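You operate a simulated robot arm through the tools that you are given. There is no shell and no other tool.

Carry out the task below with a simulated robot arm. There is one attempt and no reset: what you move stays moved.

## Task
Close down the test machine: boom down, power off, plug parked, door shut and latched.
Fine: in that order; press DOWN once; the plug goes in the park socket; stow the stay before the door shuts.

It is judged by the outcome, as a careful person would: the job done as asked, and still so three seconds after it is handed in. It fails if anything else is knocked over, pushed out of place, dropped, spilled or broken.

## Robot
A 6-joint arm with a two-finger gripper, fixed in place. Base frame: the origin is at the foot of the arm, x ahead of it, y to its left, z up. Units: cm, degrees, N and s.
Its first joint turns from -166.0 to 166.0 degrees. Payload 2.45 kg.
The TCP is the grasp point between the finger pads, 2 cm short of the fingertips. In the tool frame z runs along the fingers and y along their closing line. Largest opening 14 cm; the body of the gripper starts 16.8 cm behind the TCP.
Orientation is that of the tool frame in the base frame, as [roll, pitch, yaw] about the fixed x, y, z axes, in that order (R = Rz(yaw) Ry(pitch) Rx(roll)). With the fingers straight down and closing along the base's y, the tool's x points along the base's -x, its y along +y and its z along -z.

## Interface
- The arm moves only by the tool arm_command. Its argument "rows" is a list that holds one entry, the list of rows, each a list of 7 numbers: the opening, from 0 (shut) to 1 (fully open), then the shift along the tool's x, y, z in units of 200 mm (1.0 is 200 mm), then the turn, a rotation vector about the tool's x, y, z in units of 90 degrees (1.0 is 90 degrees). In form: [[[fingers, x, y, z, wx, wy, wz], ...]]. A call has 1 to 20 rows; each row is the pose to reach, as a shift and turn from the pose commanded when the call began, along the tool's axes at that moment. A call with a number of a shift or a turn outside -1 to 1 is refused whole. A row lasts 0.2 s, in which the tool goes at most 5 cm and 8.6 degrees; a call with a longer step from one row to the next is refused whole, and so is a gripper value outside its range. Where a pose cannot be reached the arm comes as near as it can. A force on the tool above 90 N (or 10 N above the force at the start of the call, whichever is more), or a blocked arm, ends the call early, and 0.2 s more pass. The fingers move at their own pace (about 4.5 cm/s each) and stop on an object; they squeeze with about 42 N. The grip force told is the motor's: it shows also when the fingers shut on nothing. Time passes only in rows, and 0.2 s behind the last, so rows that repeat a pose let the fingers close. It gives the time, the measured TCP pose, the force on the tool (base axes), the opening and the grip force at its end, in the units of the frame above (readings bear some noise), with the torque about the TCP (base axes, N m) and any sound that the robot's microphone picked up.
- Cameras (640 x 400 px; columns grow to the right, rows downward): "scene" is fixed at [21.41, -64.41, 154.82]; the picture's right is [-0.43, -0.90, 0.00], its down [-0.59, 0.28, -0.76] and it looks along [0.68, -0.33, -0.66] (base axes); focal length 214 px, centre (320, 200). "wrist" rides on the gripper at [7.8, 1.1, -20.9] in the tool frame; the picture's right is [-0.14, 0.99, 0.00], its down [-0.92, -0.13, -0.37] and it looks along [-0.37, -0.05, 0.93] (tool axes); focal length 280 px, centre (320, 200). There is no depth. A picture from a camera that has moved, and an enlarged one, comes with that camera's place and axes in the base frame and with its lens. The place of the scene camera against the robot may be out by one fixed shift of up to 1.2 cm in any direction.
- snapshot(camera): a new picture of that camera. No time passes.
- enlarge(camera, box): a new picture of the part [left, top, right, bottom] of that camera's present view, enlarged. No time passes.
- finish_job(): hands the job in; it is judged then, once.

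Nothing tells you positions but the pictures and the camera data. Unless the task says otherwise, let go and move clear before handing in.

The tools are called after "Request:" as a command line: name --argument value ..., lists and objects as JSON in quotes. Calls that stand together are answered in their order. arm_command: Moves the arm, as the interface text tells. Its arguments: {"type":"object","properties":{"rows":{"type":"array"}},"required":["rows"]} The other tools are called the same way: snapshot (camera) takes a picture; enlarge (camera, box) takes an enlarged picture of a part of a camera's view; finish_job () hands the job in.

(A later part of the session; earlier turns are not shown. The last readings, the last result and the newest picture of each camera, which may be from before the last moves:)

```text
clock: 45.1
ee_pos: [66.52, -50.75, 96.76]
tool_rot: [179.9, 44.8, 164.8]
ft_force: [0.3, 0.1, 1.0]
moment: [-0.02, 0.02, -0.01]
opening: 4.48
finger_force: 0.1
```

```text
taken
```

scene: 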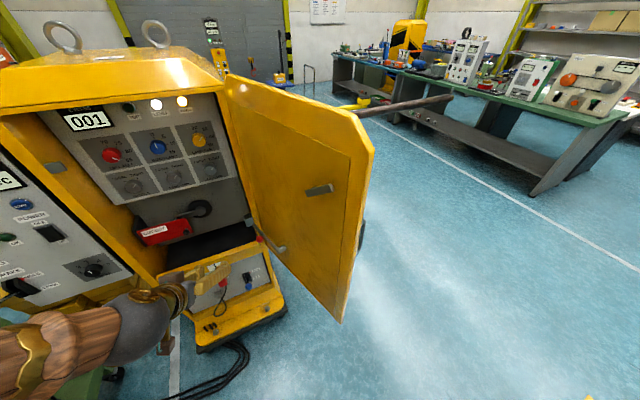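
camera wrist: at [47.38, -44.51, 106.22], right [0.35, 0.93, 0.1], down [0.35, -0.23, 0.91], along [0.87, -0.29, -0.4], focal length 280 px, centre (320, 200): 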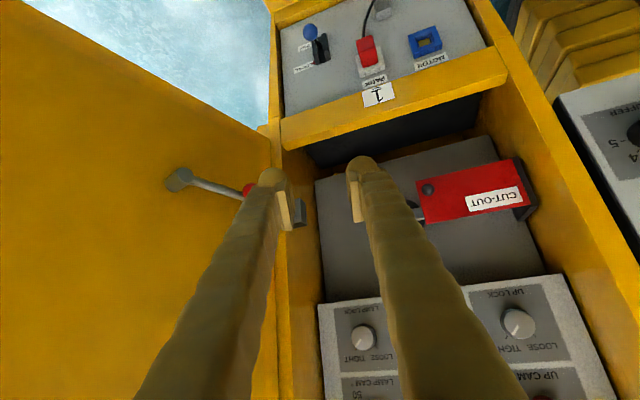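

No limit this time. Now rolling the tool about its own axis in the free direction, the first 90°.

Request:
arm_command --rows '[[[0.32, 0, 0, 0, 0, 0, -0.0833], [0.32, 0, 0, 0, 0, 0, -0.1667], [0.32, 0, 0, 0, 0, 0, -0.25], [0.32, 0, 0, 0, 0, 0, -0.3333], [0.32, 0, 0, 0, 0, 0, -0.4167], [0.32, 0, 0, 0, 0, 0, -0.5], [0.32, 0, 0, 0, 0, 0, -0.5833], [0.32, 0, 0, 0, 0, 0, -0.6667], [0.32, 0, 0, 0, 0, 0, -0.75], [0.32, 0, 0, 0, 0, 0, -0.8333], [0.32, 0, 0, 0, 0, 0, -0.9167], [0.32, 0, 0, 0, 0, 0, -1.0], [0.32, 0, 0, 0, 0, 0, -1.0]]]'

Request:
snapshot --camera "wrist"

```text
clock: 47.9
ee_pos: [68.93, -50.82, 101.88]
tool_rot: [-139.4, 0.3, -106.1]
ft_force: [0.3, 0.7, -0.2]
moment: [-0.01, 0.0, 0.01]
opening: 4.47
finger_force: 0.1
out of reach, approached as far as the arm can: row 8, 9, 10, 11, 12, 13
```

```text
taken
camera wrist: at [52.92, -54.49, 117.01], right [-0.68, 0.34, -0.64], down [0.12, 0.92, 0.37], along [0.72, 0.17, -0.67], focal length 280 px, centre (320, 200)
```

wrist: 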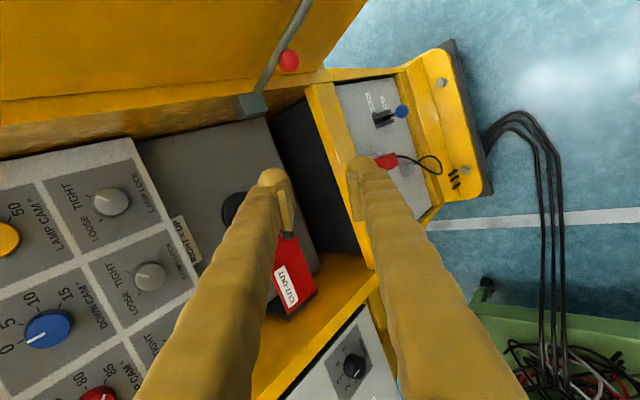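

The roll itself was nearly reached, but the arm had to shift. I'll look at how the wrist is standing before going further.

Request:
snapshot --camera "scene"

Request:
enlarge --camera "scene" --box '[0, 230, 260, 400]'

```text
taken
```

scene: 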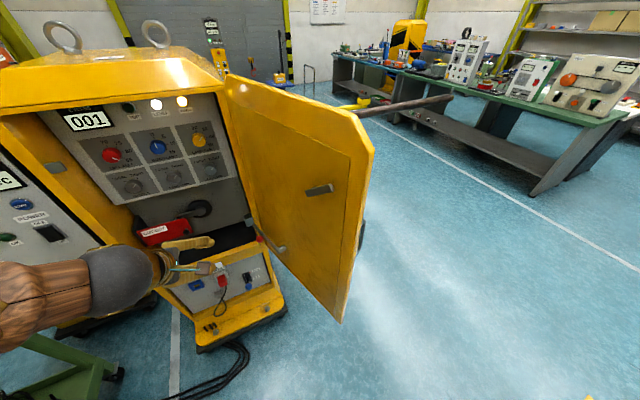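

```text
2.35 times, centred on (130, 315) of scene
camera zoom: at [21.41, -64.41, 154.82], right [-0.43, -0.9, 0.0], down [-0.59, 0.28, -0.76], along [0.68, -0.33, -0.66], focal length 505 px, centre (767, -71)
```

zoom: 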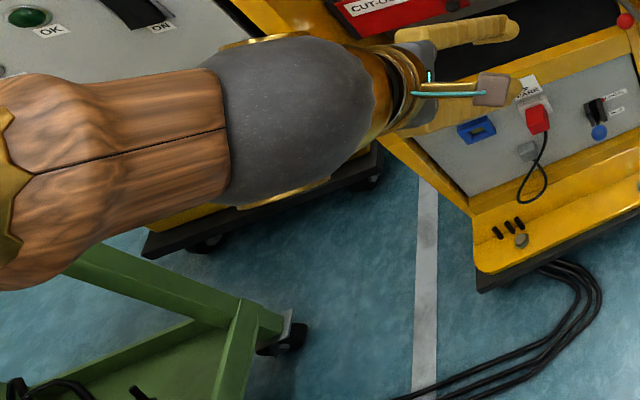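

The door and stay have stayed put. I'll take closer pictures of the stay from this pose to triangulate it in its new place.

Request:
enlarge --camera "wrist" --box '[220, 0, 380, 60]'

Request:
enlarge --camera "wrist" --box '[240, 0, 360, 3]'

Request:
enlarge --camera "wrist" --box '[200, 60, 320, 140]'

```text
4.00 times, centred on (300, 30) of wrist
camera zoom: at [52.92, -54.49, 117.01], right [-0.68, 0.34, -0.64], down [0.12, 0.92, 0.37], along [0.72, 0.17, -0.67], focal length 1122 px, centre (400, 880)
```

zoom: 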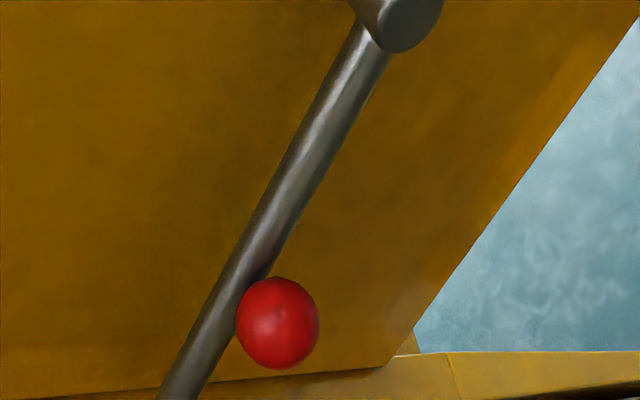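

```text
5.33 times, centred on (300, 2) of wrist
camera zoom: at [52.92, -54.49, 117.01], right [-0.68, 0.34, -0.64], down [0.12, 0.92, 0.37], along [0.72, 0.17, -0.67], focal length 1495 px, centre (427, 1259)
```

zoom: 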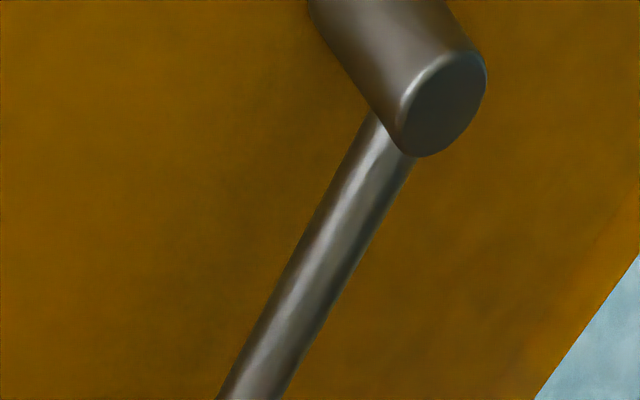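

```text
5.00 times, centred on (260, 100) of wrist
camera zoom: at [52.92, -54.49, 117.01], right [-0.68, 0.34, -0.64], down [0.12, 0.92, 0.37], along [0.72, 0.17, -0.67], focal length 1402 px, centre (620, 700)
```

zoom: 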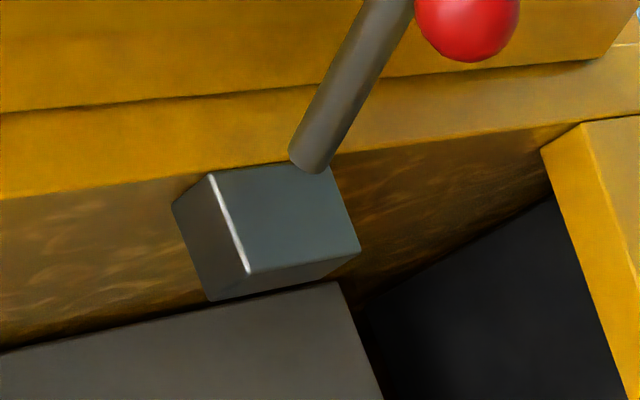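

Triangulated: boss end (73.0, -71.8, 86), rod tip (90.9, -66.3, 85.9), ball (82.1, -67.3, 85.9). I'll grip the ball from above with the fingers closing along the rod, going first to a point well above it.

Request:
arm_command --rows '[[[0.32, 0.034, -0.037, 0.023, -0.0276, 0.0051, -0.0537], [0.32, 0.069, -0.075, 0.045, -0.0551, 0.0102, -0.1074], [0.32, 0.103, -0.112, 0.068, -0.0827, 0.0153, -0.1611], [0.32, 0.1375, -0.149, 0.091, -0.1102, 0.0204, -0.2148], [0.32, 0.172, -0.187, 0.113, -0.1378, 0.0254, -0.2684], [0.32, 0.206, -0.224, 0.136, -0.1653, 0.0305, -0.3221], [0.32, 0.241, -0.261, 0.159, -0.1929, 0.0356, -0.3758], [0.32, 0.275, -0.2985, 0.1815, -0.2204, 0.0407, -0.4295], [0.32, 0.275, -0.2985, 0.1815, -0.2204, 0.0407, -0.4295]]]'

Request:
snapshot --camera "wrist"

Request:
snapshot --camera "scene"

```text
clock: 49.9
ee_pos: [73.96, -57.91, 102.94]
tool_rot: [-166.3, -21.1, -73.3]
ft_force: [-1.1, 0.4, 0.6]
moment: [-0.01, -0.03, 0.03]
opening: 4.48
finger_force: 0.0
```

```text
taken
camera wrist: at [68.31, -59.82, 124.49], right [-0.93, -0.24, -0.27], down [-0.25, 0.97, 0.03], along [0.25, 0.1, -0.96], focal length 280 px, centre (320, 200)
```

wrist: 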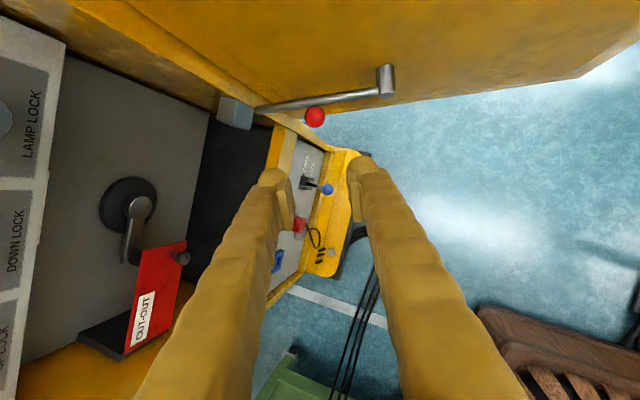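

```text
taken
```

scene: 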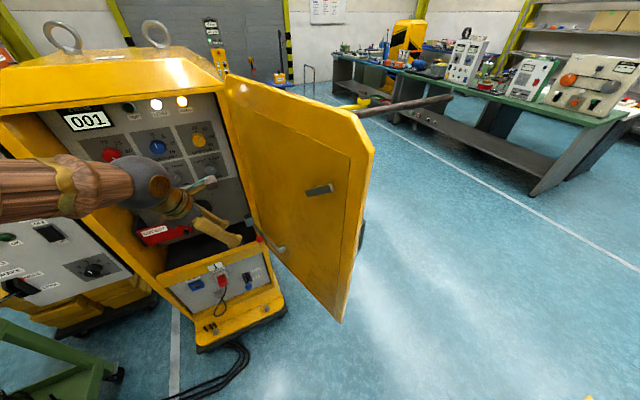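

The pose was reached exactly and the camera now looks down on the stay. A closer look before gripping.

Request:
enlarge --camera "wrist" --box '[210, 40, 420, 150]'

Request:
enlarge --camera "wrist" --box '[300, 0, 640, 10]'

```text
3.05 times, centred on (315, 95) of wrist
camera zoom: at [68.31, -59.82, 124.49], right [-0.93, -0.24, -0.27], down [-0.25, 0.97, 0.03], along [0.25, 0.1, -0.96], focal length 854 px, centre (335, 520)
```

zoom: 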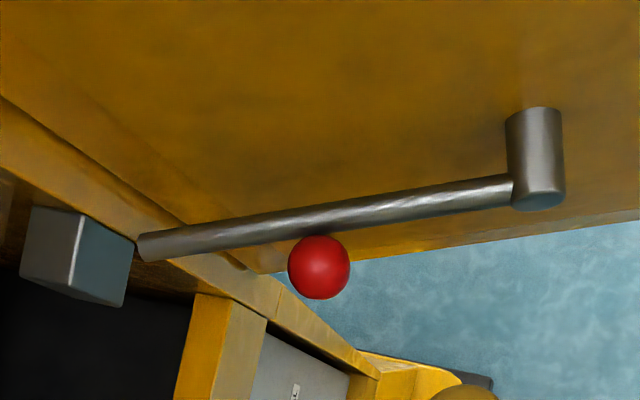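

```text
1.88 times, centred on (470, 5) of wrist
camera zoom: at [68.31, -59.82, 124.49], right [-0.93, -0.24, -0.27], down [-0.25, 0.97, 0.03], along [0.25, 0.1, -0.96], focal length 528 px, centre (38, 567)
```

zoom: 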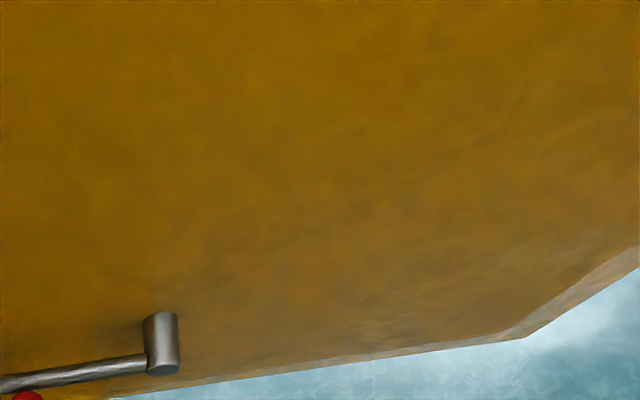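

Everything agrees: the ball is at (82.05, -67.3, 85.9), 2.2 cm off the rod axis. Moving to 9 cm above it along the tool axis.

Request:
arm_command --rows '[[[0.36, 0.045, -0.0022, 0.1335, 0, 0, 0], [0.36, 0.09, -0.0044, 0.267, 0, 0, 0], [0.36, 0.135, -0.0066, 0.4, 0, 0, 0], [0.36, 0.1797, -0.0088, 0.534, 0, 0, 0], [0.36, 0.1797, -0.0088, 0.534, 0, 0, 0]]]'

Request:
snapshot --camera "wrist"

Request:
enlarge --camera "wrist" --box '[220, 60, 420, 200]'

```text
clock: 51.1
ee_pos: [78.72, -64.01, 94.43]
tool_rot: [-166.3, -21.2, -73.4]
ft_force: [-0.1, -0.4, 0.2]
moment: [-0.03, -0.02, -0.01]
opening: 5.03
finger_force: 0.0
```

```text
taken
camera wrist: at [72.96, -65.91, 116.02], right [-0.93, -0.23, -0.27], down [-0.25, 0.97, 0.03], along [0.25, 0.1, -0.96], focal length 280 px, centre (320, 200)
```

wrist: 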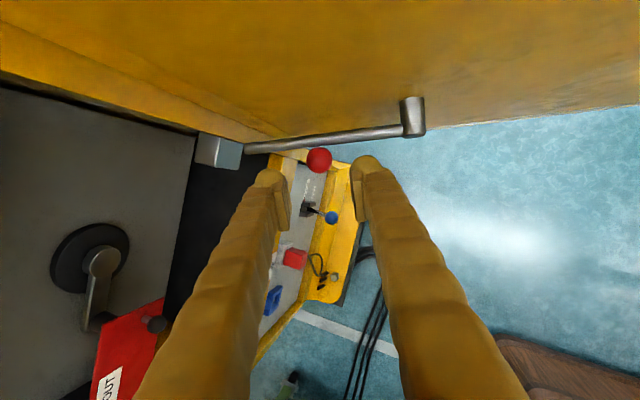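

```text
2.86 times, centred on (320, 130) of wrist
camera zoom: at [72.96, -65.91, 116.02], right [-0.93, -0.23, -0.27], down [-0.25, 0.97, 0.03], along [0.25, 0.1, -0.96], focal length 801 px, centre (320, 400)
```

zoom: 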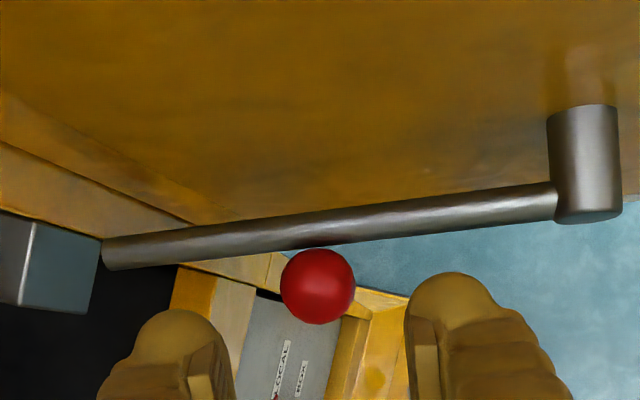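

Lined up over the ball. Descending and closing on it.

Request:
arm_command --rows '[[[0.36, -0.001, 0.0004, 0.11, 0, 0, 0], [0.36, -0.002, 0.0008, 0.22, 0, 0, 0], [0.36, -0.003, 0.0012, 0.33, 0, 0, 0], [0.36, -0.0035, 0.0017, 0.4385, 0, 0, 0], [0.36, -0.0035, 0.0017, 0.4385, 0, 0, 0]]]'

Request:
snapshot --camera "wrist"

Request:
enlarge --camera "wrist" --box '[220, 110, 420, 250]'

```text
clock: 52.3
ee_pos: [81.38, -66.11, 86.46]
tool_rot: [-166.3, -21.1, -73.4]
ft_force: [0.1, 0.0, 0.5]
moment: [-0.01, 0.01, 0.04]
opening: 5.0
finger_force: 0.0
```

```text
taken
camera wrist: at [75.66, -68.04, 108.03], right [-0.93, -0.23, -0.27], down [-0.25, 0.97, 0.03], along [0.25, 0.1, -0.96], focal length 280 px, centre (320, 200)
```

wrist: 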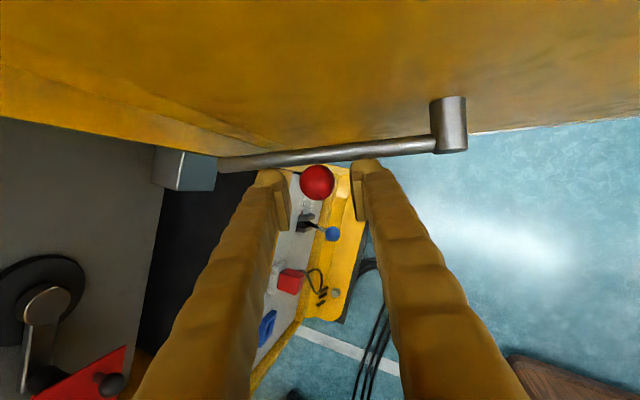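

```text
2.86 times, centred on (320, 180) of wrist
camera zoom: at [75.66, -68.04, 108.03], right [-0.93, -0.23, -0.27], down [-0.25, 0.97, 0.03], along [0.25, 0.1, -0.96], focal length 801 px, centre (320, 257)
```

zoom: 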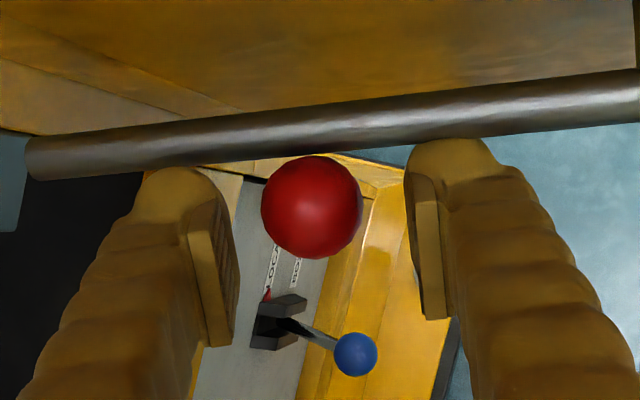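

The ball sits between the pads and nothing is touching. Closing.

Request:
arm_command --rows '[[[0.2, 0, 0, 0, 0, 0, 0], [0.1, 0, 0, 0, 0, 0, 0], [0.1, 0, 0, 0, 0, 0, 0], [0.0, 0, 0, 0, 0, 0, 0], [0.0, 0, 0, 0, 0, 0, 0]]]'

Request:
enlarge --camera "wrist" --box '[220, 110, 420, 250]'

```text
clock: 53.5
ee_pos: [81.38, -66.13, 86.39]
tool_rot: [-166.1, -21.0, -73.3]
ft_force: [23.6, 5.5, -1.7]
moment: [0.06, -0.11, 0.24]
opening: 2.84
finger_force: 45.0
```

```text
2.86 times, centred on (320, 180) of wrist
camera zoom: at [75.72, -68.0, 108.07], right [-0.93, -0.23, -0.27], down [-0.25, 0.97, 0.03], along [0.25, 0.1, -0.96], focal length 801 px, centre (320, 257)
```

zoom: 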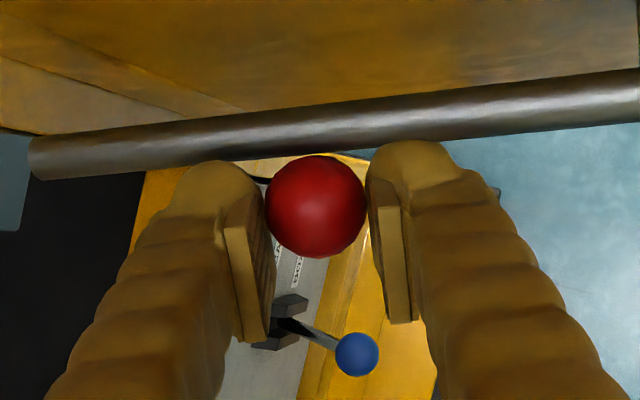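

The ball is held. I'll relieve the slight side load and test a small upward movement first.

Request:
arm_command --rows '[[[0.0, 0, -0.0065, 0, 0, 0, 0], [0.0, 0.009, -0.012, -0.0227, 0, 0, 0], [0.0, 0.018, -0.0175, -0.0453, 0, 0, 0], [0.0, 0.018, -0.0175, -0.0453, 0, 0, 0]]]'

Request:
enlarge --camera "wrist" --box '[220, 110, 420, 250]'

Request:
enlarge --camera "scene" --box '[210, 190, 330, 290]'

```text
clock: 54.5
ee_pos: [81.38, -66.21, 87.44]
tool_rot: [-166.4, -20.9, -73.3]
ft_force: [-27.2, 4.5, -7.2]
moment: [0.34, 0.19, -0.26]
opening: 2.87
finger_force: 45.2
```

```text
2.86 times, centred on (320, 180) of wrist
camera zoom: at [75.76, -68.07, 109.04], right [-0.94, -0.23, -0.27], down [-0.25, 0.97, 0.03], along [0.25, 0.1, -0.96], focal length 801 px, centre (320, 257)
```

zoom: 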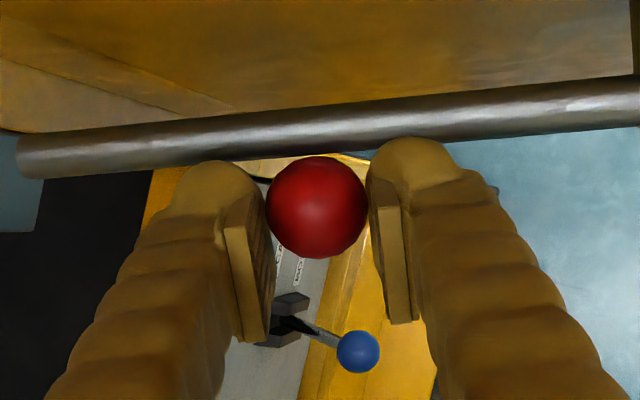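

```text
4.00 times, centred on (270, 240) of scene
camera zoom: at [21.41, -64.41, 154.82], right [-0.43, -0.9, 0.0], down [-0.59, 0.28, -0.76], along [0.68, -0.33, -0.66], focal length 858 px, centre (520, 40)
```

zoom: 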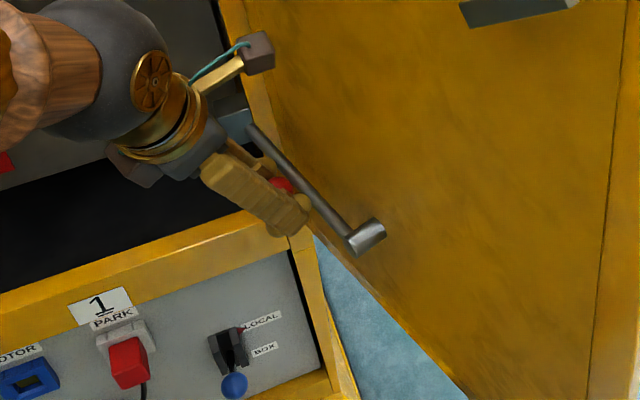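

Upward is free: the ball came with the grip and only about 7 N of resistance. I'll continue along the arc about the boss to 30° and check.

Request:
arm_command --rows '[[[0.0, 0.0213, 0.0049, -0.0545, 0, 0, 0], [0.0, 0.0342, 0.0068, -0.0877, 0, 0, 0], [0.0, 0.0471, 0.0088, -0.1208, 0, 0, 0], [0.0, 0.0628, 0.0182, -0.1613, 0, 0, 0], [0.0, 0.0784, 0.0277, -0.2018, 0, 0, 0], [0.0, 0.0784, 0.0277, -0.2018, 0, 0, 0]]]'

Request:
enlarge --camera "wrist" --box '[220, 110, 420, 250]'

Request:
enlarge --camera "scene" --box '[210, 190, 330, 290]'

```text
clock: 55.9
ee_pos: [80.04, -66.69, 91.63]
tool_rot: [-166.4, -20.9, -73.3]
ft_force: [-49.0, 14.8, -25.9]
moment: [0.5, 0.18, -0.78]
opening: 2.66
finger_force: 44.9
```

```text
2.86 times, centred on (320, 180) of wrist
camera zoom: at [74.37, -68.63, 113.17], right [-0.94, -0.23, -0.27], down [-0.25, 0.97, 0.03], along [0.25, 0.1, -0.96], focal length 801 px, centre (320, 257)
```

zoom: 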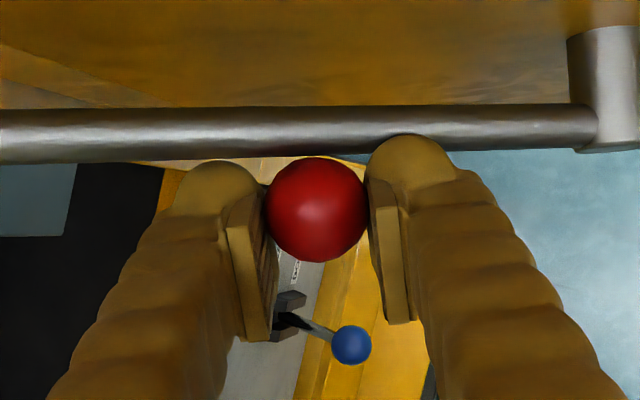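

```text
4.00 times, centred on (270, 240) of scene
camera zoom: at [21.41, -64.41, 154.82], right [-0.43, -0.9, 0.0], down [-0.59, 0.28, -0.76], along [0.68, -0.33, -0.66], focal length 858 px, centre (520, 40)
```

zoom: 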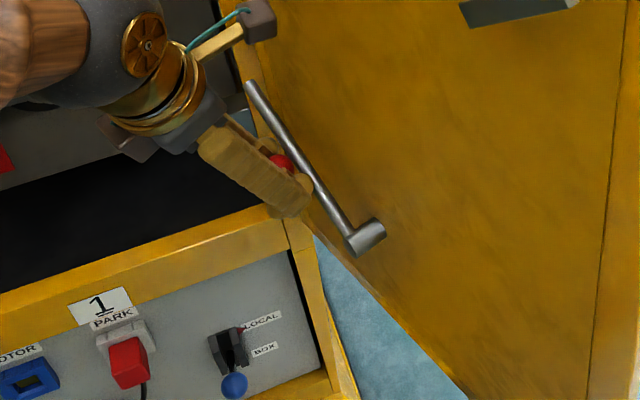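

The stay swings up easily; the load is mostly me pulling outward and slightly towards the door. I'll correct that and continue to 60°.

Request:
arm_command --rows '[[[0.0, -0.0136, 0.0088, 0.0068, 0, 0, 0], [0.0, 0.0, 0.023, -0.025, 0, 0, 0], [0.0, 0.0107, 0.0372, -0.0567, 0, 0, 0], [0.0, 0.023, 0.059, -0.0892, 0, 0, 0], [0.0, 0.0351, 0.081, -0.1217, 0, 0, 0], [0.0, 0.0457, 0.1084, -0.15, 0, 0, 0], [0.0, 0.0562, 0.1359, -0.1786, 0, 0, 0], [0.0, 0.0562, 0.1359, -0.1786, 0, 0, 0]]]'

Request:
enlarge --camera "wrist" --box '[220, 110, 420, 250]'

Request:
enlarge --camera "scene" --box '[210, 160, 350, 290]'

```text
clock: 57.7
ee_pos: [76.81, -67.57, 94.69]
tool_rot: [-166.4, -21.1, -73.3]
ft_force: [-0.6, 0.1, 0.4]
moment: [-0.01, 0.0, 0.03]
opening: 0.0
finger_force: 29.5
```

```text
2.86 times, centred on (320, 180) of wrist
camera zoom: at [71.11, -69.57, 116.36], right [-0.93, -0.23, -0.27], down [-0.25, 0.97, 0.03], along [0.25, 0.1, -0.96], focal length 801 px, centre (320, 257)
```

zoom: 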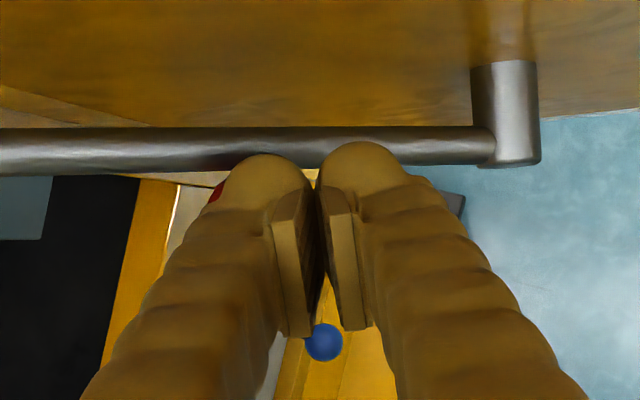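

```text
3.08 times, centred on (280, 225) of scene
camera zoom: at [21.41, -64.41, 154.82], right [-0.43, -0.9, 0.0], down [-0.59, 0.28, -0.76], along [0.68, -0.33, -0.66], focal length 660 px, centre (443, 123)
```

zoom: 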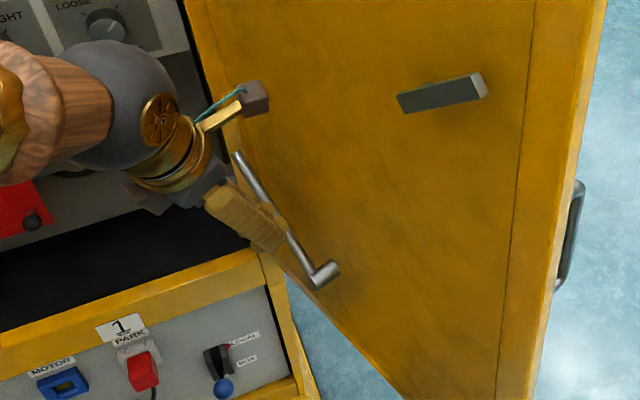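

The ball slipped out sideways at about 35°, but the stay holds that angle by itself. I'll back off up the tool axis, open, and look again.

Request:
arm_command --rows '[[[0.0, -0.02, 0, -0.08, 0, 0, 0], [0.0, -0.03, 0, -0.2, 0, 0, 0], [0.1, -0.03, 0, -0.35, 0, 0, 0], [0.36, -0.03, 0, -0.45, 0, 0, 0], [0.36, -0.03, 0, -0.45, 0, 0, 0], [0.36, -0.03, 0, -0.45, 0, 0, 0]]]'

Request:
snapshot --camera "wrist"

Request:
enlarge --camera "wrist" --box '[180, 60, 420, 210]'

Request:
enlarge --camera "scene" --box '[210, 160, 350, 290]'

```text
clock: 59.1
ee_pos: [73.93, -64.72, 102.58]
tool_rot: [-166.2, -21.1, -73.3]
ft_force: [0.5, -0.1, 0.7]
moment: [-0.02, 0.05, 0.04]
opening: 5.05
finger_force: 0.1
```

```text
taken
camera wrist: at [68.15, -66.59, 124.23], right [-0.93, -0.23, -0.27], down [-0.25, 0.97, 0.03], along [0.25, 0.1, -0.96], focal length 280 px, centre (320, 200)
```

wrist: 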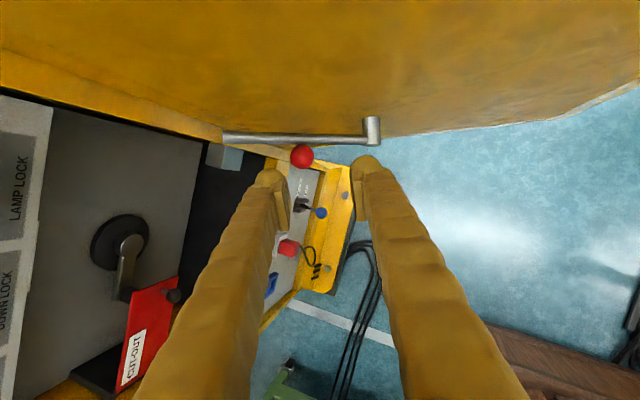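

```text
2.67 times, centred on (300, 135) of wrist
camera zoom: at [68.15, -66.59, 124.23], right [-0.93, -0.23, -0.27], down [-0.25, 0.97, 0.03], along [0.25, 0.1, -0.96], focal length 748 px, centre (373, 373)
```

zoom: 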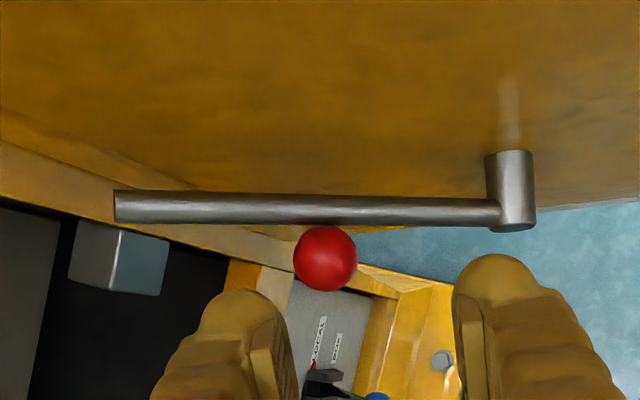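

```text
3.08 times, centred on (280, 225) of scene
camera zoom: at [21.41, -64.41, 154.82], right [-0.43, -0.9, 0.0], down [-0.59, 0.28, -0.76], along [0.68, -0.33, -0.66], focal length 660 px, centre (443, 123)
```

zoom: 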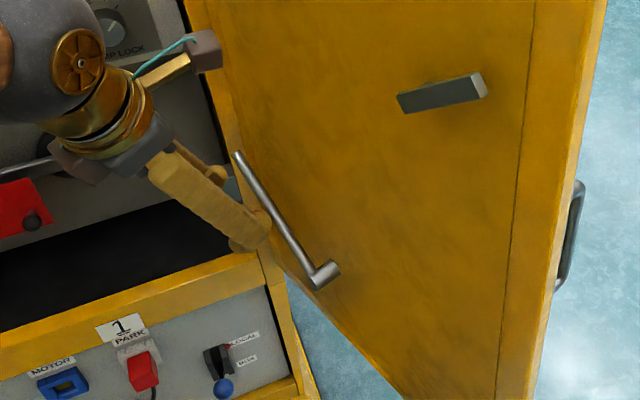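

The ball is now at about (80.1, -67.8, 91.6), on a 9.85 cm circle, and the stay holds by friction. This time I'll use the fingers as a loose fork around the ball and sweep it along the arc.

Request:
arm_command --rows '[[[0.36, -0.009, -0.053, 0.127, 0, 0, 0], [0.36, -0.018, -0.105, 0.2545, 0, 0, 0], [0.36, -0.018, -0.105, 0.37, 0, 0, 0], [0.36, -0.018, -0.105, 0.487, 0, 0, 0], [0.36, -0.018, -0.105, 0.6045, 0, 0, 0], [0.36, -0.018, -0.105, 0.6045, 0, 0, 0]]]'

Request:
enlarge --camera "wrist" --box '[220, 110, 420, 250]'

```text
clock: 60.5
ee_pos: [79.6, -66.85, 91.99]
tool_rot: [-166.3, -21.2, -73.3]
ft_force: [0.2, -0.4, 0.8]
moment: [0.01, -0.01, -0.02]
opening: 5.04
finger_force: 0.0
```

```text
2.86 times, centred on (320, 180) of wrist
camera zoom: at [73.86, -68.76, 113.68], right [-0.93, -0.23, -0.27], down [-0.25, 0.97, 0.03], along [0.25, 0.1, -0.96], focal length 801 px, centre (320, 257)
```

zoom: 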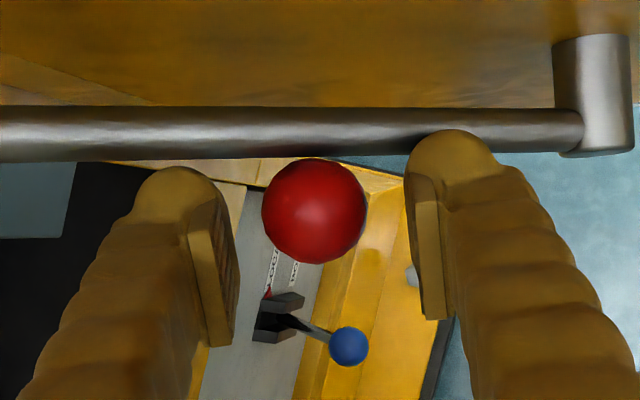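

Centred. Closing to a loose fork and sweeping up to 65°.

Request:
arm_command --rows '[[[0.25, 0, 0, 0, 0, 0, 0], [0.25, 0, 0, 0, 0, 0, 0], [0.25, 0.0129, 0.02, -0.0373, 0, 0, 0], [0.25, 0.0258, 0.04, -0.0745, 0, 0, 0], [0.25, 0.0365, 0.066, -0.107, 0, 0, 0], [0.25, 0.0472, 0.0921, -0.1394, 0, 0, 0], [0.25, 0.0559, 0.1234, -0.1673, 0, 0, 0], [0.25, 0.0645, 0.1546, -0.1952, 0, 0, 0], [0.25, 0.0645, 0.1546, -0.1952, 0, 0, 0]]]'

Request:
enlarge --camera "wrist" --box '[220, 110, 420, 250]'

Request:
enlarge --camera "scene" --box '[210, 160, 350, 290]'

```text
clock: 62.5
ee_pos: [75.74, -68.09, 95.41]
tool_rot: [-166.3, -21.1, -73.4]
ft_force: [1.0, 0.1, 0.3]
moment: [0.0, 0.01, -0.03]
opening: 3.49
finger_force: 0.1
```

```text
2.86 times, centred on (320, 180) of wrist
camera zoom: at [70.09, -69.97, 117.01], right [-0.93, -0.23, -0.27], down [-0.25, 0.97, 0.03], along [0.25, 0.1, -0.96], focal length 801 px, centre (320, 257)
```

zoom: 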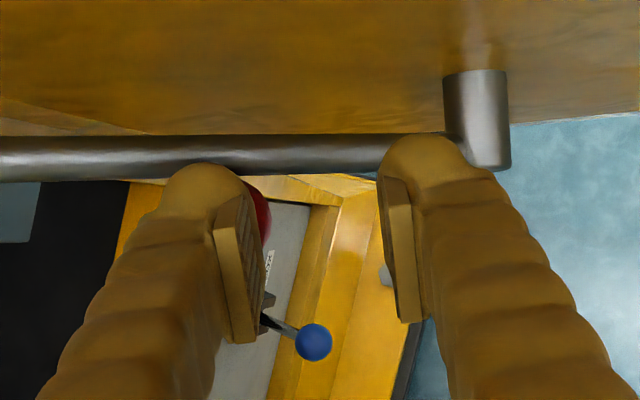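

```text
3.08 times, centred on (280, 225) of scene
camera zoom: at [21.41, -64.41, 154.82], right [-0.43, -0.9, 0.0], down [-0.59, 0.28, -0.76], along [0.68, -0.33, -0.66], focal length 660 px, centre (443, 123)
```

zoom: 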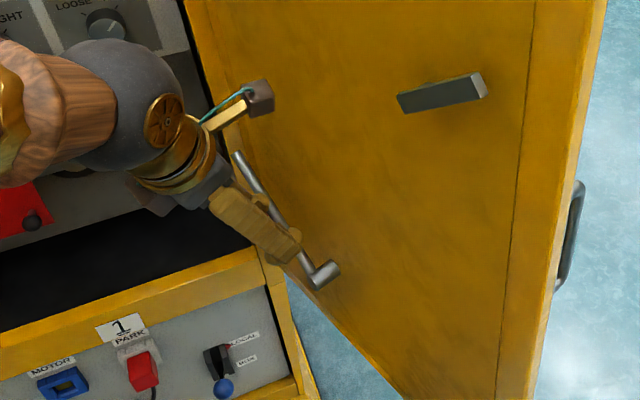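

The fork just lifted off the ball, which stayed at about 35°, so I don't yet know whether that angle is a stop. I'll re-engage deeper and push sideways a little while watching the force.

Request:
arm_command --rows '[[[0.25, 0, 0, -0.15, 0, 0, 0], [0.36, -0.02, -0.05, -0.2, 0, 0, 0], [0.36, -0.05, -0.11, -0.2, 0, 0, 0], [0.36, -0.0738, -0.1546, -0.13, 0, 0, 0], [0.36, -0.0738, -0.1546, -0.03, 0, 0, 0], [0.36, -0.0738, -0.1546, 0.07, 0, 0, 0], [0.36, -0.0738, -0.1546, 0.16, 0, 0, 0], [0.36, -0.0738, -0.1546, 0.245, 0, 0, 0], [0.25, -0.0738, -0.1546, 0.245, 0, 0, 0], [0.25, -0.0738, -0.1546, 0.245, 0, 0, 0]]]'

Request:
enlarge --camera "wrist" --box '[220, 110, 420, 250]'

```text
clock: 64.7
ee_pos: [79.95, -66.79, 91.02]
tool_rot: [-166.4, -21.1, -73.3]
ft_force: [-6.4, 31.9, 5.2]
moment: [0.23, 0.25, -0.66]
opening: 3.56
finger_force: 0.4
```

```text
2.86 times, centred on (320, 180) of wrist
camera zoom: at [74.24, -68.68, 112.68], right [-0.93, -0.24, -0.27], down [-0.25, 0.97, 0.03], along [0.25, 0.1, -0.96], focal length 801 px, centre (320, 257)
```

zoom: 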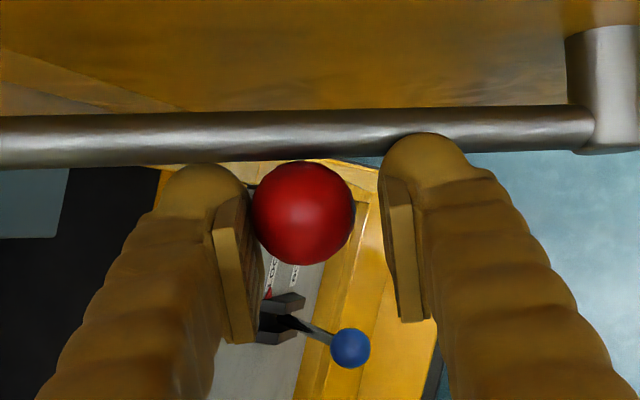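

The fingertips press lightly on the rod at this depth. I'll move off it slightly and grip the ball properly this time.

Request:
arm_command --rows '[[[0.25, -0.01, -0.0005, -0.02, 0, 0, 0], [0.25, -0.0163, -0.004, -0.036, 0, 0, 0], [0.1, -0.0163, -0.006, -0.036, 0, 0, 0], [0.0, -0.0163, -0.006, -0.036, 0, 0, 0], [0.0, -0.0163, -0.006, -0.036, 0, 0, 0], [0.0, -0.0163, -0.006, -0.036, 0, 0, 0]]]'

Request:
enlarge --camera "wrist" --box '[220, 110, 420, 250]'

```text
clock: 66.1
ee_pos: [79.51, -66.43, 91.58]
tool_rot: [-166.3, -21.1, -73.3]
ft_force: [9.5, -9.3, -5.7]
moment: [-0.42, -0.15, -0.28]
opening: 2.55
finger_force: 45.4
```

```text
2.86 times, centred on (320, 180) of wrist
camera zoom: at [73.86, -68.35, 113.25], right [-0.93, -0.23, -0.27], down [-0.25, 0.97, 0.03], along [0.25, 0.1, -0.96], focal length 801 px, centre (320, 257)
```

zoom: 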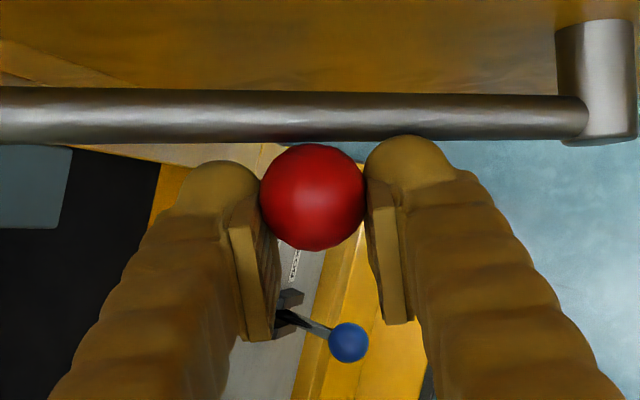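

The grip is past the ball's equator on the outer side. Reopening, shifting about 4 mm back in, and closing again.

Request:
arm_command --rows '[[[0.25, 0, 0, 0, 0, 0, 0], [0.25, 0, 0, 0, 0, 0, 0], [0.25, 0.0205, 0.0014, -0.004, 0, 0, 0], [0.25, 0.0205, 0.0014, -0.004, 0, 0, 0], [0.1, 0.0205, 0.0014, -0.004, 0, 0, 0], [0.0, 0.0205, 0.0014, -0.004, 0, 0, 0], [0.0, 0.0205, 0.0014, -0.004, 0, 0, 0], [0.0, 0.0205, 0.0014, -0.004, 0, 0, 0]]]'

Request:
enlarge --camera "wrist" --box '[220, 110, 420, 250]'

```text
clock: 67.9
ee_pos: [79.69, -66.77, 91.89]
tool_rot: [-166.2, -21.1, -73.3]
ft_force: [-4.0, 11.7, 0.3]
moment: [0.05, 0.04, -0.05]
opening: 2.54
finger_force: 45.2
```

```text
2.86 times, centred on (320, 180) of wrist
camera zoom: at [73.93, -68.68, 113.5], right [-0.93, -0.23, -0.27], down [-0.25, 0.97, 0.03], along [0.25, 0.1, -0.96], focal length 801 px, centre (320, 257)
```

zoom: 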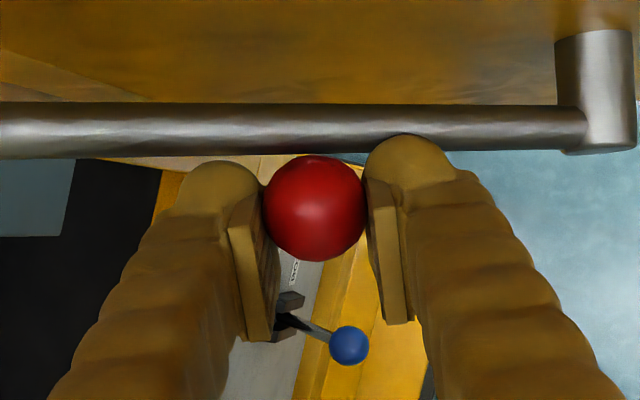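

The pads only catch the ball at their corner because the fingers lean towards the door. A level approach from the room side will centre it better, so I'll let go, back off and turn the tool to point straight at the door.

Request:
arm_command --rows '[[[0.3, 0, 0, 0, 0, 0, 0], [0.36, 0, 0, 0, 0, 0, 0], [0.36, -0.03, 0, -0.1, 0, 0, 0], [0.36, -0.1, -0.01, -0.2, -0.0132, 0.0539, -0.0075], [0.36, -0.15, -0.02, -0.22, -0.0331, 0.1349, -0.0188], [0.36, -0.19, -0.03, -0.23, -0.0529, 0.2158, -0.0301], [0.36, -0.22, -0.04, -0.235, -0.0727, 0.2967, -0.0414], [0.36, -0.25, -0.05, -0.24, -0.0925, 0.3776, -0.0527], [0.36, -0.27, -0.055, -0.2475, -0.1124, 0.4585, -0.064], [0.36, -0.2835, -0.0575, -0.2475, -0.1322, 0.5394, -0.0753], [0.36, -0.2835, -0.0575, -0.2475, -0.1322, 0.5394, -0.0753]]]'

Request:
snapshot --camera "wrist"

Request:
snapshot --camera "scene"

```text
clock: 70.3
ee_pos: [77.69, -59.87, 94.72]
tool_rot: [-179.9, -70.1, -72.1]
ft_force: [1.0, 0.2, -0.5]
moment: [-0.01, 0.0, 0.02]
opening: 5.04
finger_force: 0.1
```

```text
taken
camera wrist: at [71.31, -44.28, 109.14], right [-0.96, -0.26, -0.13], down [-0.08, 0.67, -0.74], along [0.28, -0.7, -0.66], focal length 280 px, centre (320, 200)
```

wrist: 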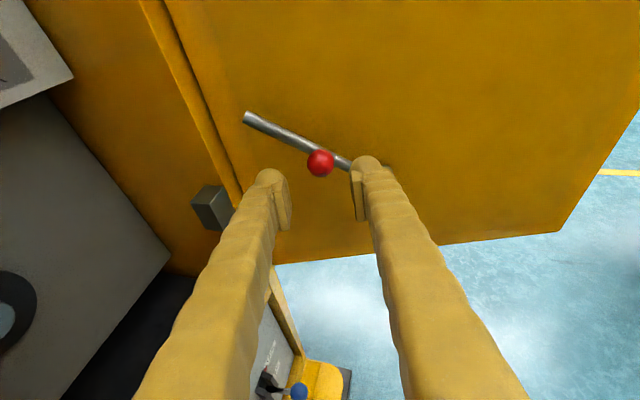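

```text
taken
```

scene: 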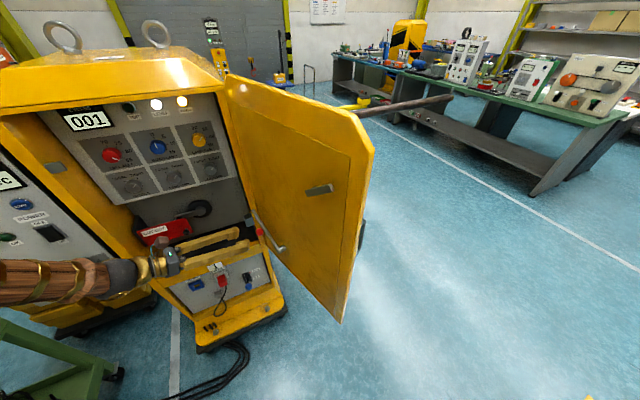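

Reached cleanly with no limit: in this roll the tool can face the door. The ball is between the fingers at about (80.05, -68, 91.8); moving in to grip it.

Request:
arm_command --rows '[[[0.36, 0.002, 0.0035, 0.1, 0, 0, 0], [0.36, 0.004, 0.007, 0.2, 0, 0, 0], [0.36, 0.006, 0.01, 0.3, 0, 0, 0], [0.36, 0.0073, 0.0132, 0.39, 0, 0, 0], [0.36, 0.0073, 0.0132, 0.39, 0, 0, 0]]]'

Request:
snapshot --camera "wrist"

Request:
enlarge --camera "wrist" --box '[220, 110, 420, 250]'

```text
clock: 71.5
ee_pos: [79.54, -67.1, 92.16]
tool_rot: [-179.9, -70.0, -72.2]
ft_force: [-0.1, -0.2, 0.9]
moment: [-0.01, 0.02, 0.04]
opening: 5.03
finger_force: 0.1
```

```text
taken
camera wrist: at [73.28, -51.37, 106.74], right [-0.96, -0.26, -0.13], down [-0.08, 0.67, -0.74], along [0.28, -0.7, -0.66], focal length 280 px, centre (320, 200)
```

wrist: 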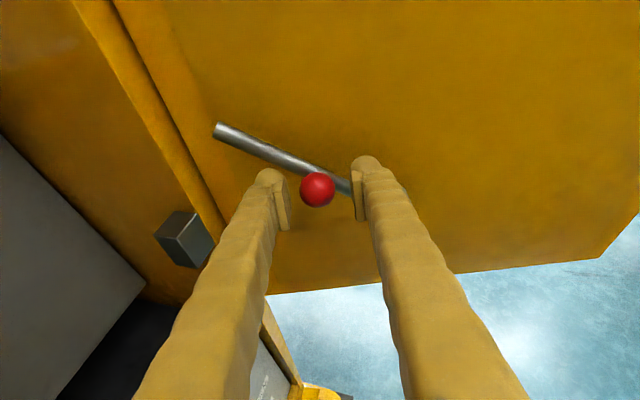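

```text
2.86 times, centred on (320, 180) of wrist
camera zoom: at [73.28, -51.37, 106.74], right [-0.96, -0.26, -0.13], down [-0.08, 0.67, -0.74], along [0.28, -0.7, -0.66], focal length 801 px, centre (320, 257)
```

zoom: 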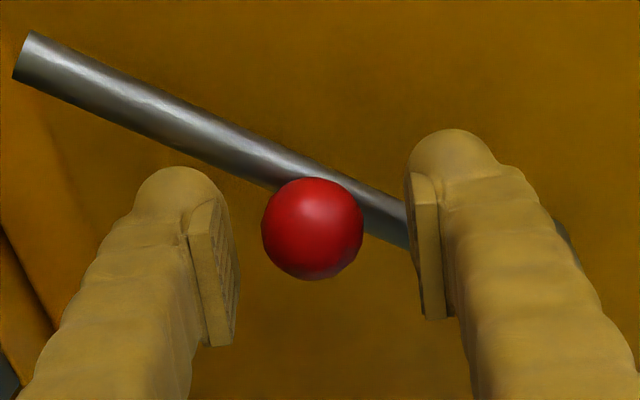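

Good view: the ball is well inside the pads and the fingertips clear the rod. Closing.

Request:
arm_command --rows '[[[0.2, 0, 0, 0, 0, 0, 0], [0.1, 0, 0, 0, 0, 0, 0], [0.0, 0, 0, 0, 0, 0, 0], [0.0, 0, 0, 0, 0, 0, 0], [0.0, 0, 0, 0, 0, 0, 0]]]'

Request:
enlarge --camera "wrist" --box '[220, 110, 420, 250]'

```text
clock: 72.7
ee_pos: [79.65, -67.0, 92.31]
tool_rot: [-179.9, -70.0, -72.0]
ft_force: [37.2, 1.6, -1.9]
moment: [0.11, -0.06, 0.31]
opening: 2.84
finger_force: 44.6
```

```text
2.86 times, centred on (320, 180) of wrist
camera zoom: at [73.38, -51.3, 106.77], right [-0.96, -0.26, -0.13], down [-0.08, 0.67, -0.74], along [0.28, -0.7, -0.66], focal length 801 px, centre (320, 257)
```

zoom: 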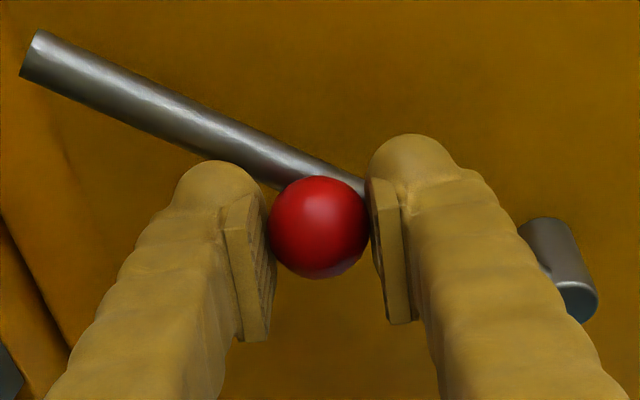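

Now gripped at full diameter (2.84), but with 37 N along the rod direction, which hints at a stop. I'll test a small tangential move upward and read the force.

Request:
arm_command --rows '[[[0.0, 0.0074, 0.0062, -0.0027, 0, 0, 0], [0.0, 0.0148, 0.0124, -0.0054, 0, 0, 0], [0.0, 0.0148, 0.0124, -0.0054, 0, 0, 0]]]'

```text
clock: 73.6
ee_pos: [79.66, -66.89, 92.29]
tool_rot: [-180.0, -69.9, -71.6]
ft_force: [22.3, -10.2, -12.3]
moment: [0.28, -0.08, 0.08]
opening: 2.83
finger_force: 45.3
stopped in row 3: the force on the tool passed its limit at 92 N (the readings are from after the stop); the commanded pose is now the measured one
```

That is a hard stop: more than 90 N with no movement, so the stay's upward range ends near 40°. It must stow the other way, hanging down. I'll relax, re-grip slightly further out, and swing it down.

Request:
arm_command --rows '[[[0.25, 0, -0.005, 0, 0, 0, 0], [0.3, 0, -0.005, 0, 0, 0, 0], [0.3, 0.015, -0.005, -0.025, 0, 0, 0], [0.3, 0.015, -0.005, -0.025, 0, 0, 0], [0.15, 0.015, -0.005, -0.025, 0, 0, 0], [0.0, 0.015, -0.005, -0.025, 0, 0, 0], [0.0, 0.015, -0.005, -0.025, 0, 0, 0], [0.0, 0.015, -0.005, -0.025, 0, 0, 0]]]'

Request:
enlarge --camera "wrist" --box '[220, 110, 420, 250]'

```text
clock: 75.4
ee_pos: [79.47, -66.68, 92.83]
tool_rot: [-179.9, -70.0, -71.8]
ft_force: [14.4, 2.9, 1.8]
moment: [-0.01, -0.12, 0.15]
opening: 2.85
finger_force: 45.5
```

```text
2.86 times, centred on (320, 180) of wrist
camera zoom: at [73.23, -50.97, 107.36], right [-0.96, -0.27, -0.13], down [-0.09, 0.67, -0.74], along [0.28, -0.69, -0.66], focal length 801 px, centre (320, 257)
```

zoom: 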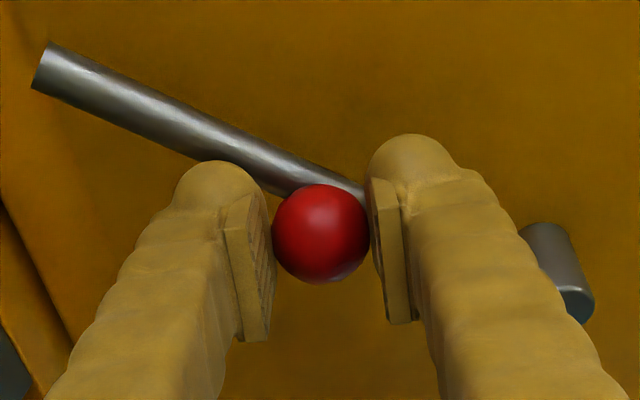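

Gripped well with little load. Swinging down along the arc to about 10° and checking.

Request:
arm_command --rows '[[[0.0, -0.0338, -0.0252, 0.0123, 0, 0, 0], [0.0, -0.0677, -0.0505, 0.0246, 0, 0, 0], [0.0, -0.1052, -0.0691, 0.0383, 0, 0, 0], [0.0, -0.1428, -0.0877, 0.052, 0, 0, 0], [0.0, -0.1827, -0.0991, 0.0665, 0, 0, 0], [0.0, -0.2227, -0.1105, 0.0811, 0, 0, 0], [0.0, -0.2227, -0.1105, 0.0811, 0, 0, 0]]]'

Request:
enlarge --camera "wrist" --box '[220, 110, 420, 250]'

Request:
snapshot --camera "wrist"

```text
clock: 77.0
ee_pos: [81.55, -66.1, 87.86]
tool_rot: [180.0, -69.8, -71.7]
ft_force: [-29.3, 11.8, -8.1]
moment: [0.07, 0.03, -0.3]
opening: 2.81
finger_force: 44.3
```

```text
2.86 times, centred on (320, 180) of wrist
camera zoom: at [75.22, -50.28, 102.54], right [-0.96, -0.26, -0.13], down [-0.09, 0.67, -0.74], along [0.28, -0.69, -0.66], focal length 801 px, centre (320, 257)
```

zoom: 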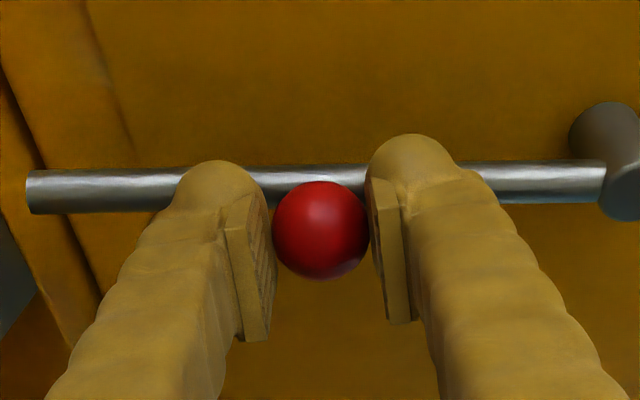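

```text
taken
camera wrist: at [75.22, -50.28, 102.54], right [-0.96, -0.26, -0.13], down [-0.09, 0.67, -0.74], along [0.28, -0.69, -0.66], focal length 280 px, centre (320, 200)
```

wrist: 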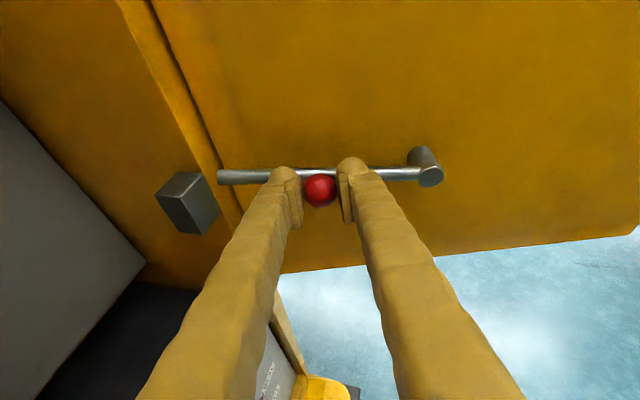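

It moves down freely with the ball. Continuing down past level, to about -20°, with a small inward correction.

Request:
arm_command --rows '[[[0.0, -0.0411, 0.0055, 0.015, 0, 0, 0], [0.0, -0.0822, 0.0035, 0.03, 0, 0, 0], [0.0, -0.1235, 0.0065, 0.045, 0, 0, 0], [0.0, -0.1649, 0.01, 0.06, 0, 0, 0], [0.0, -0.2048, 0.0214, 0.0746, 0, 0, 0], [0.0, -0.2448, 0.0328, 0.0891, 0, 0, 0], [0.0, -0.2448, 0.0328, 0.0891, 0, 0, 0]]]'

Request:
enlarge --camera "wrist" --box '[220, 110, 420, 250]'

Request:
snapshot --camera "wrist"

```text
clock: 78.6
ee_pos: [80.95, -66.0, 82.88]
tool_rot: [-180.0, -69.9, -71.8]
ft_force: [-0.1, 0.3, -2.4]
moment: [0.01, 0.03, -0.01]
opening: 0.0
finger_force: 29.7
```

```text
2.86 times, centred on (320, 180) of wrist
camera zoom: at [74.67, -50.45, 97.44], right [-0.96, -0.27, -0.13], down [-0.09, 0.67, -0.74], along [0.28, -0.69, -0.66], focal length 801 px, centre (320, 257)
```

zoom: 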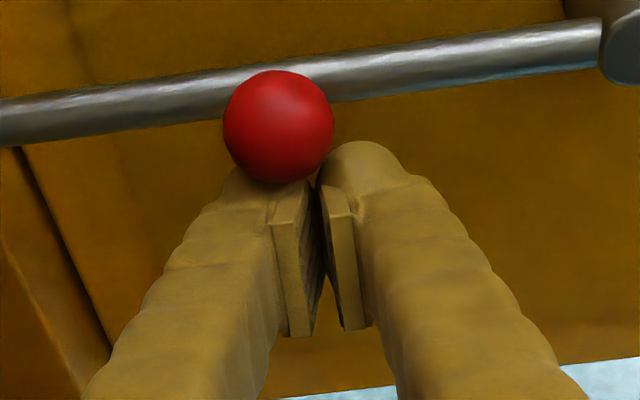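

```text
taken
camera wrist: at [74.67, -50.45, 97.44], right [-0.96, -0.27, -0.13], down [-0.09, 0.67, -0.74], along [0.28, -0.69, -0.66], focal length 280 px, centre (320, 200)
```

wrist: 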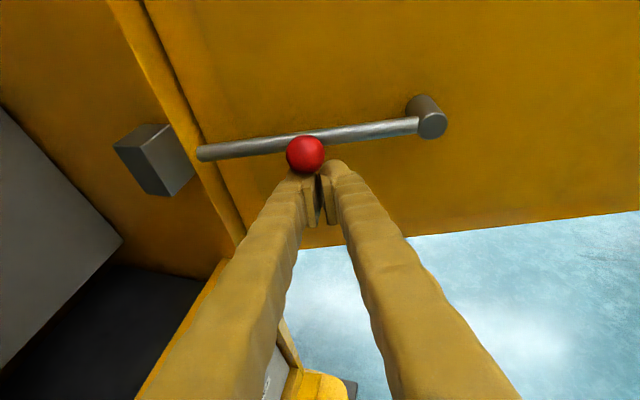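

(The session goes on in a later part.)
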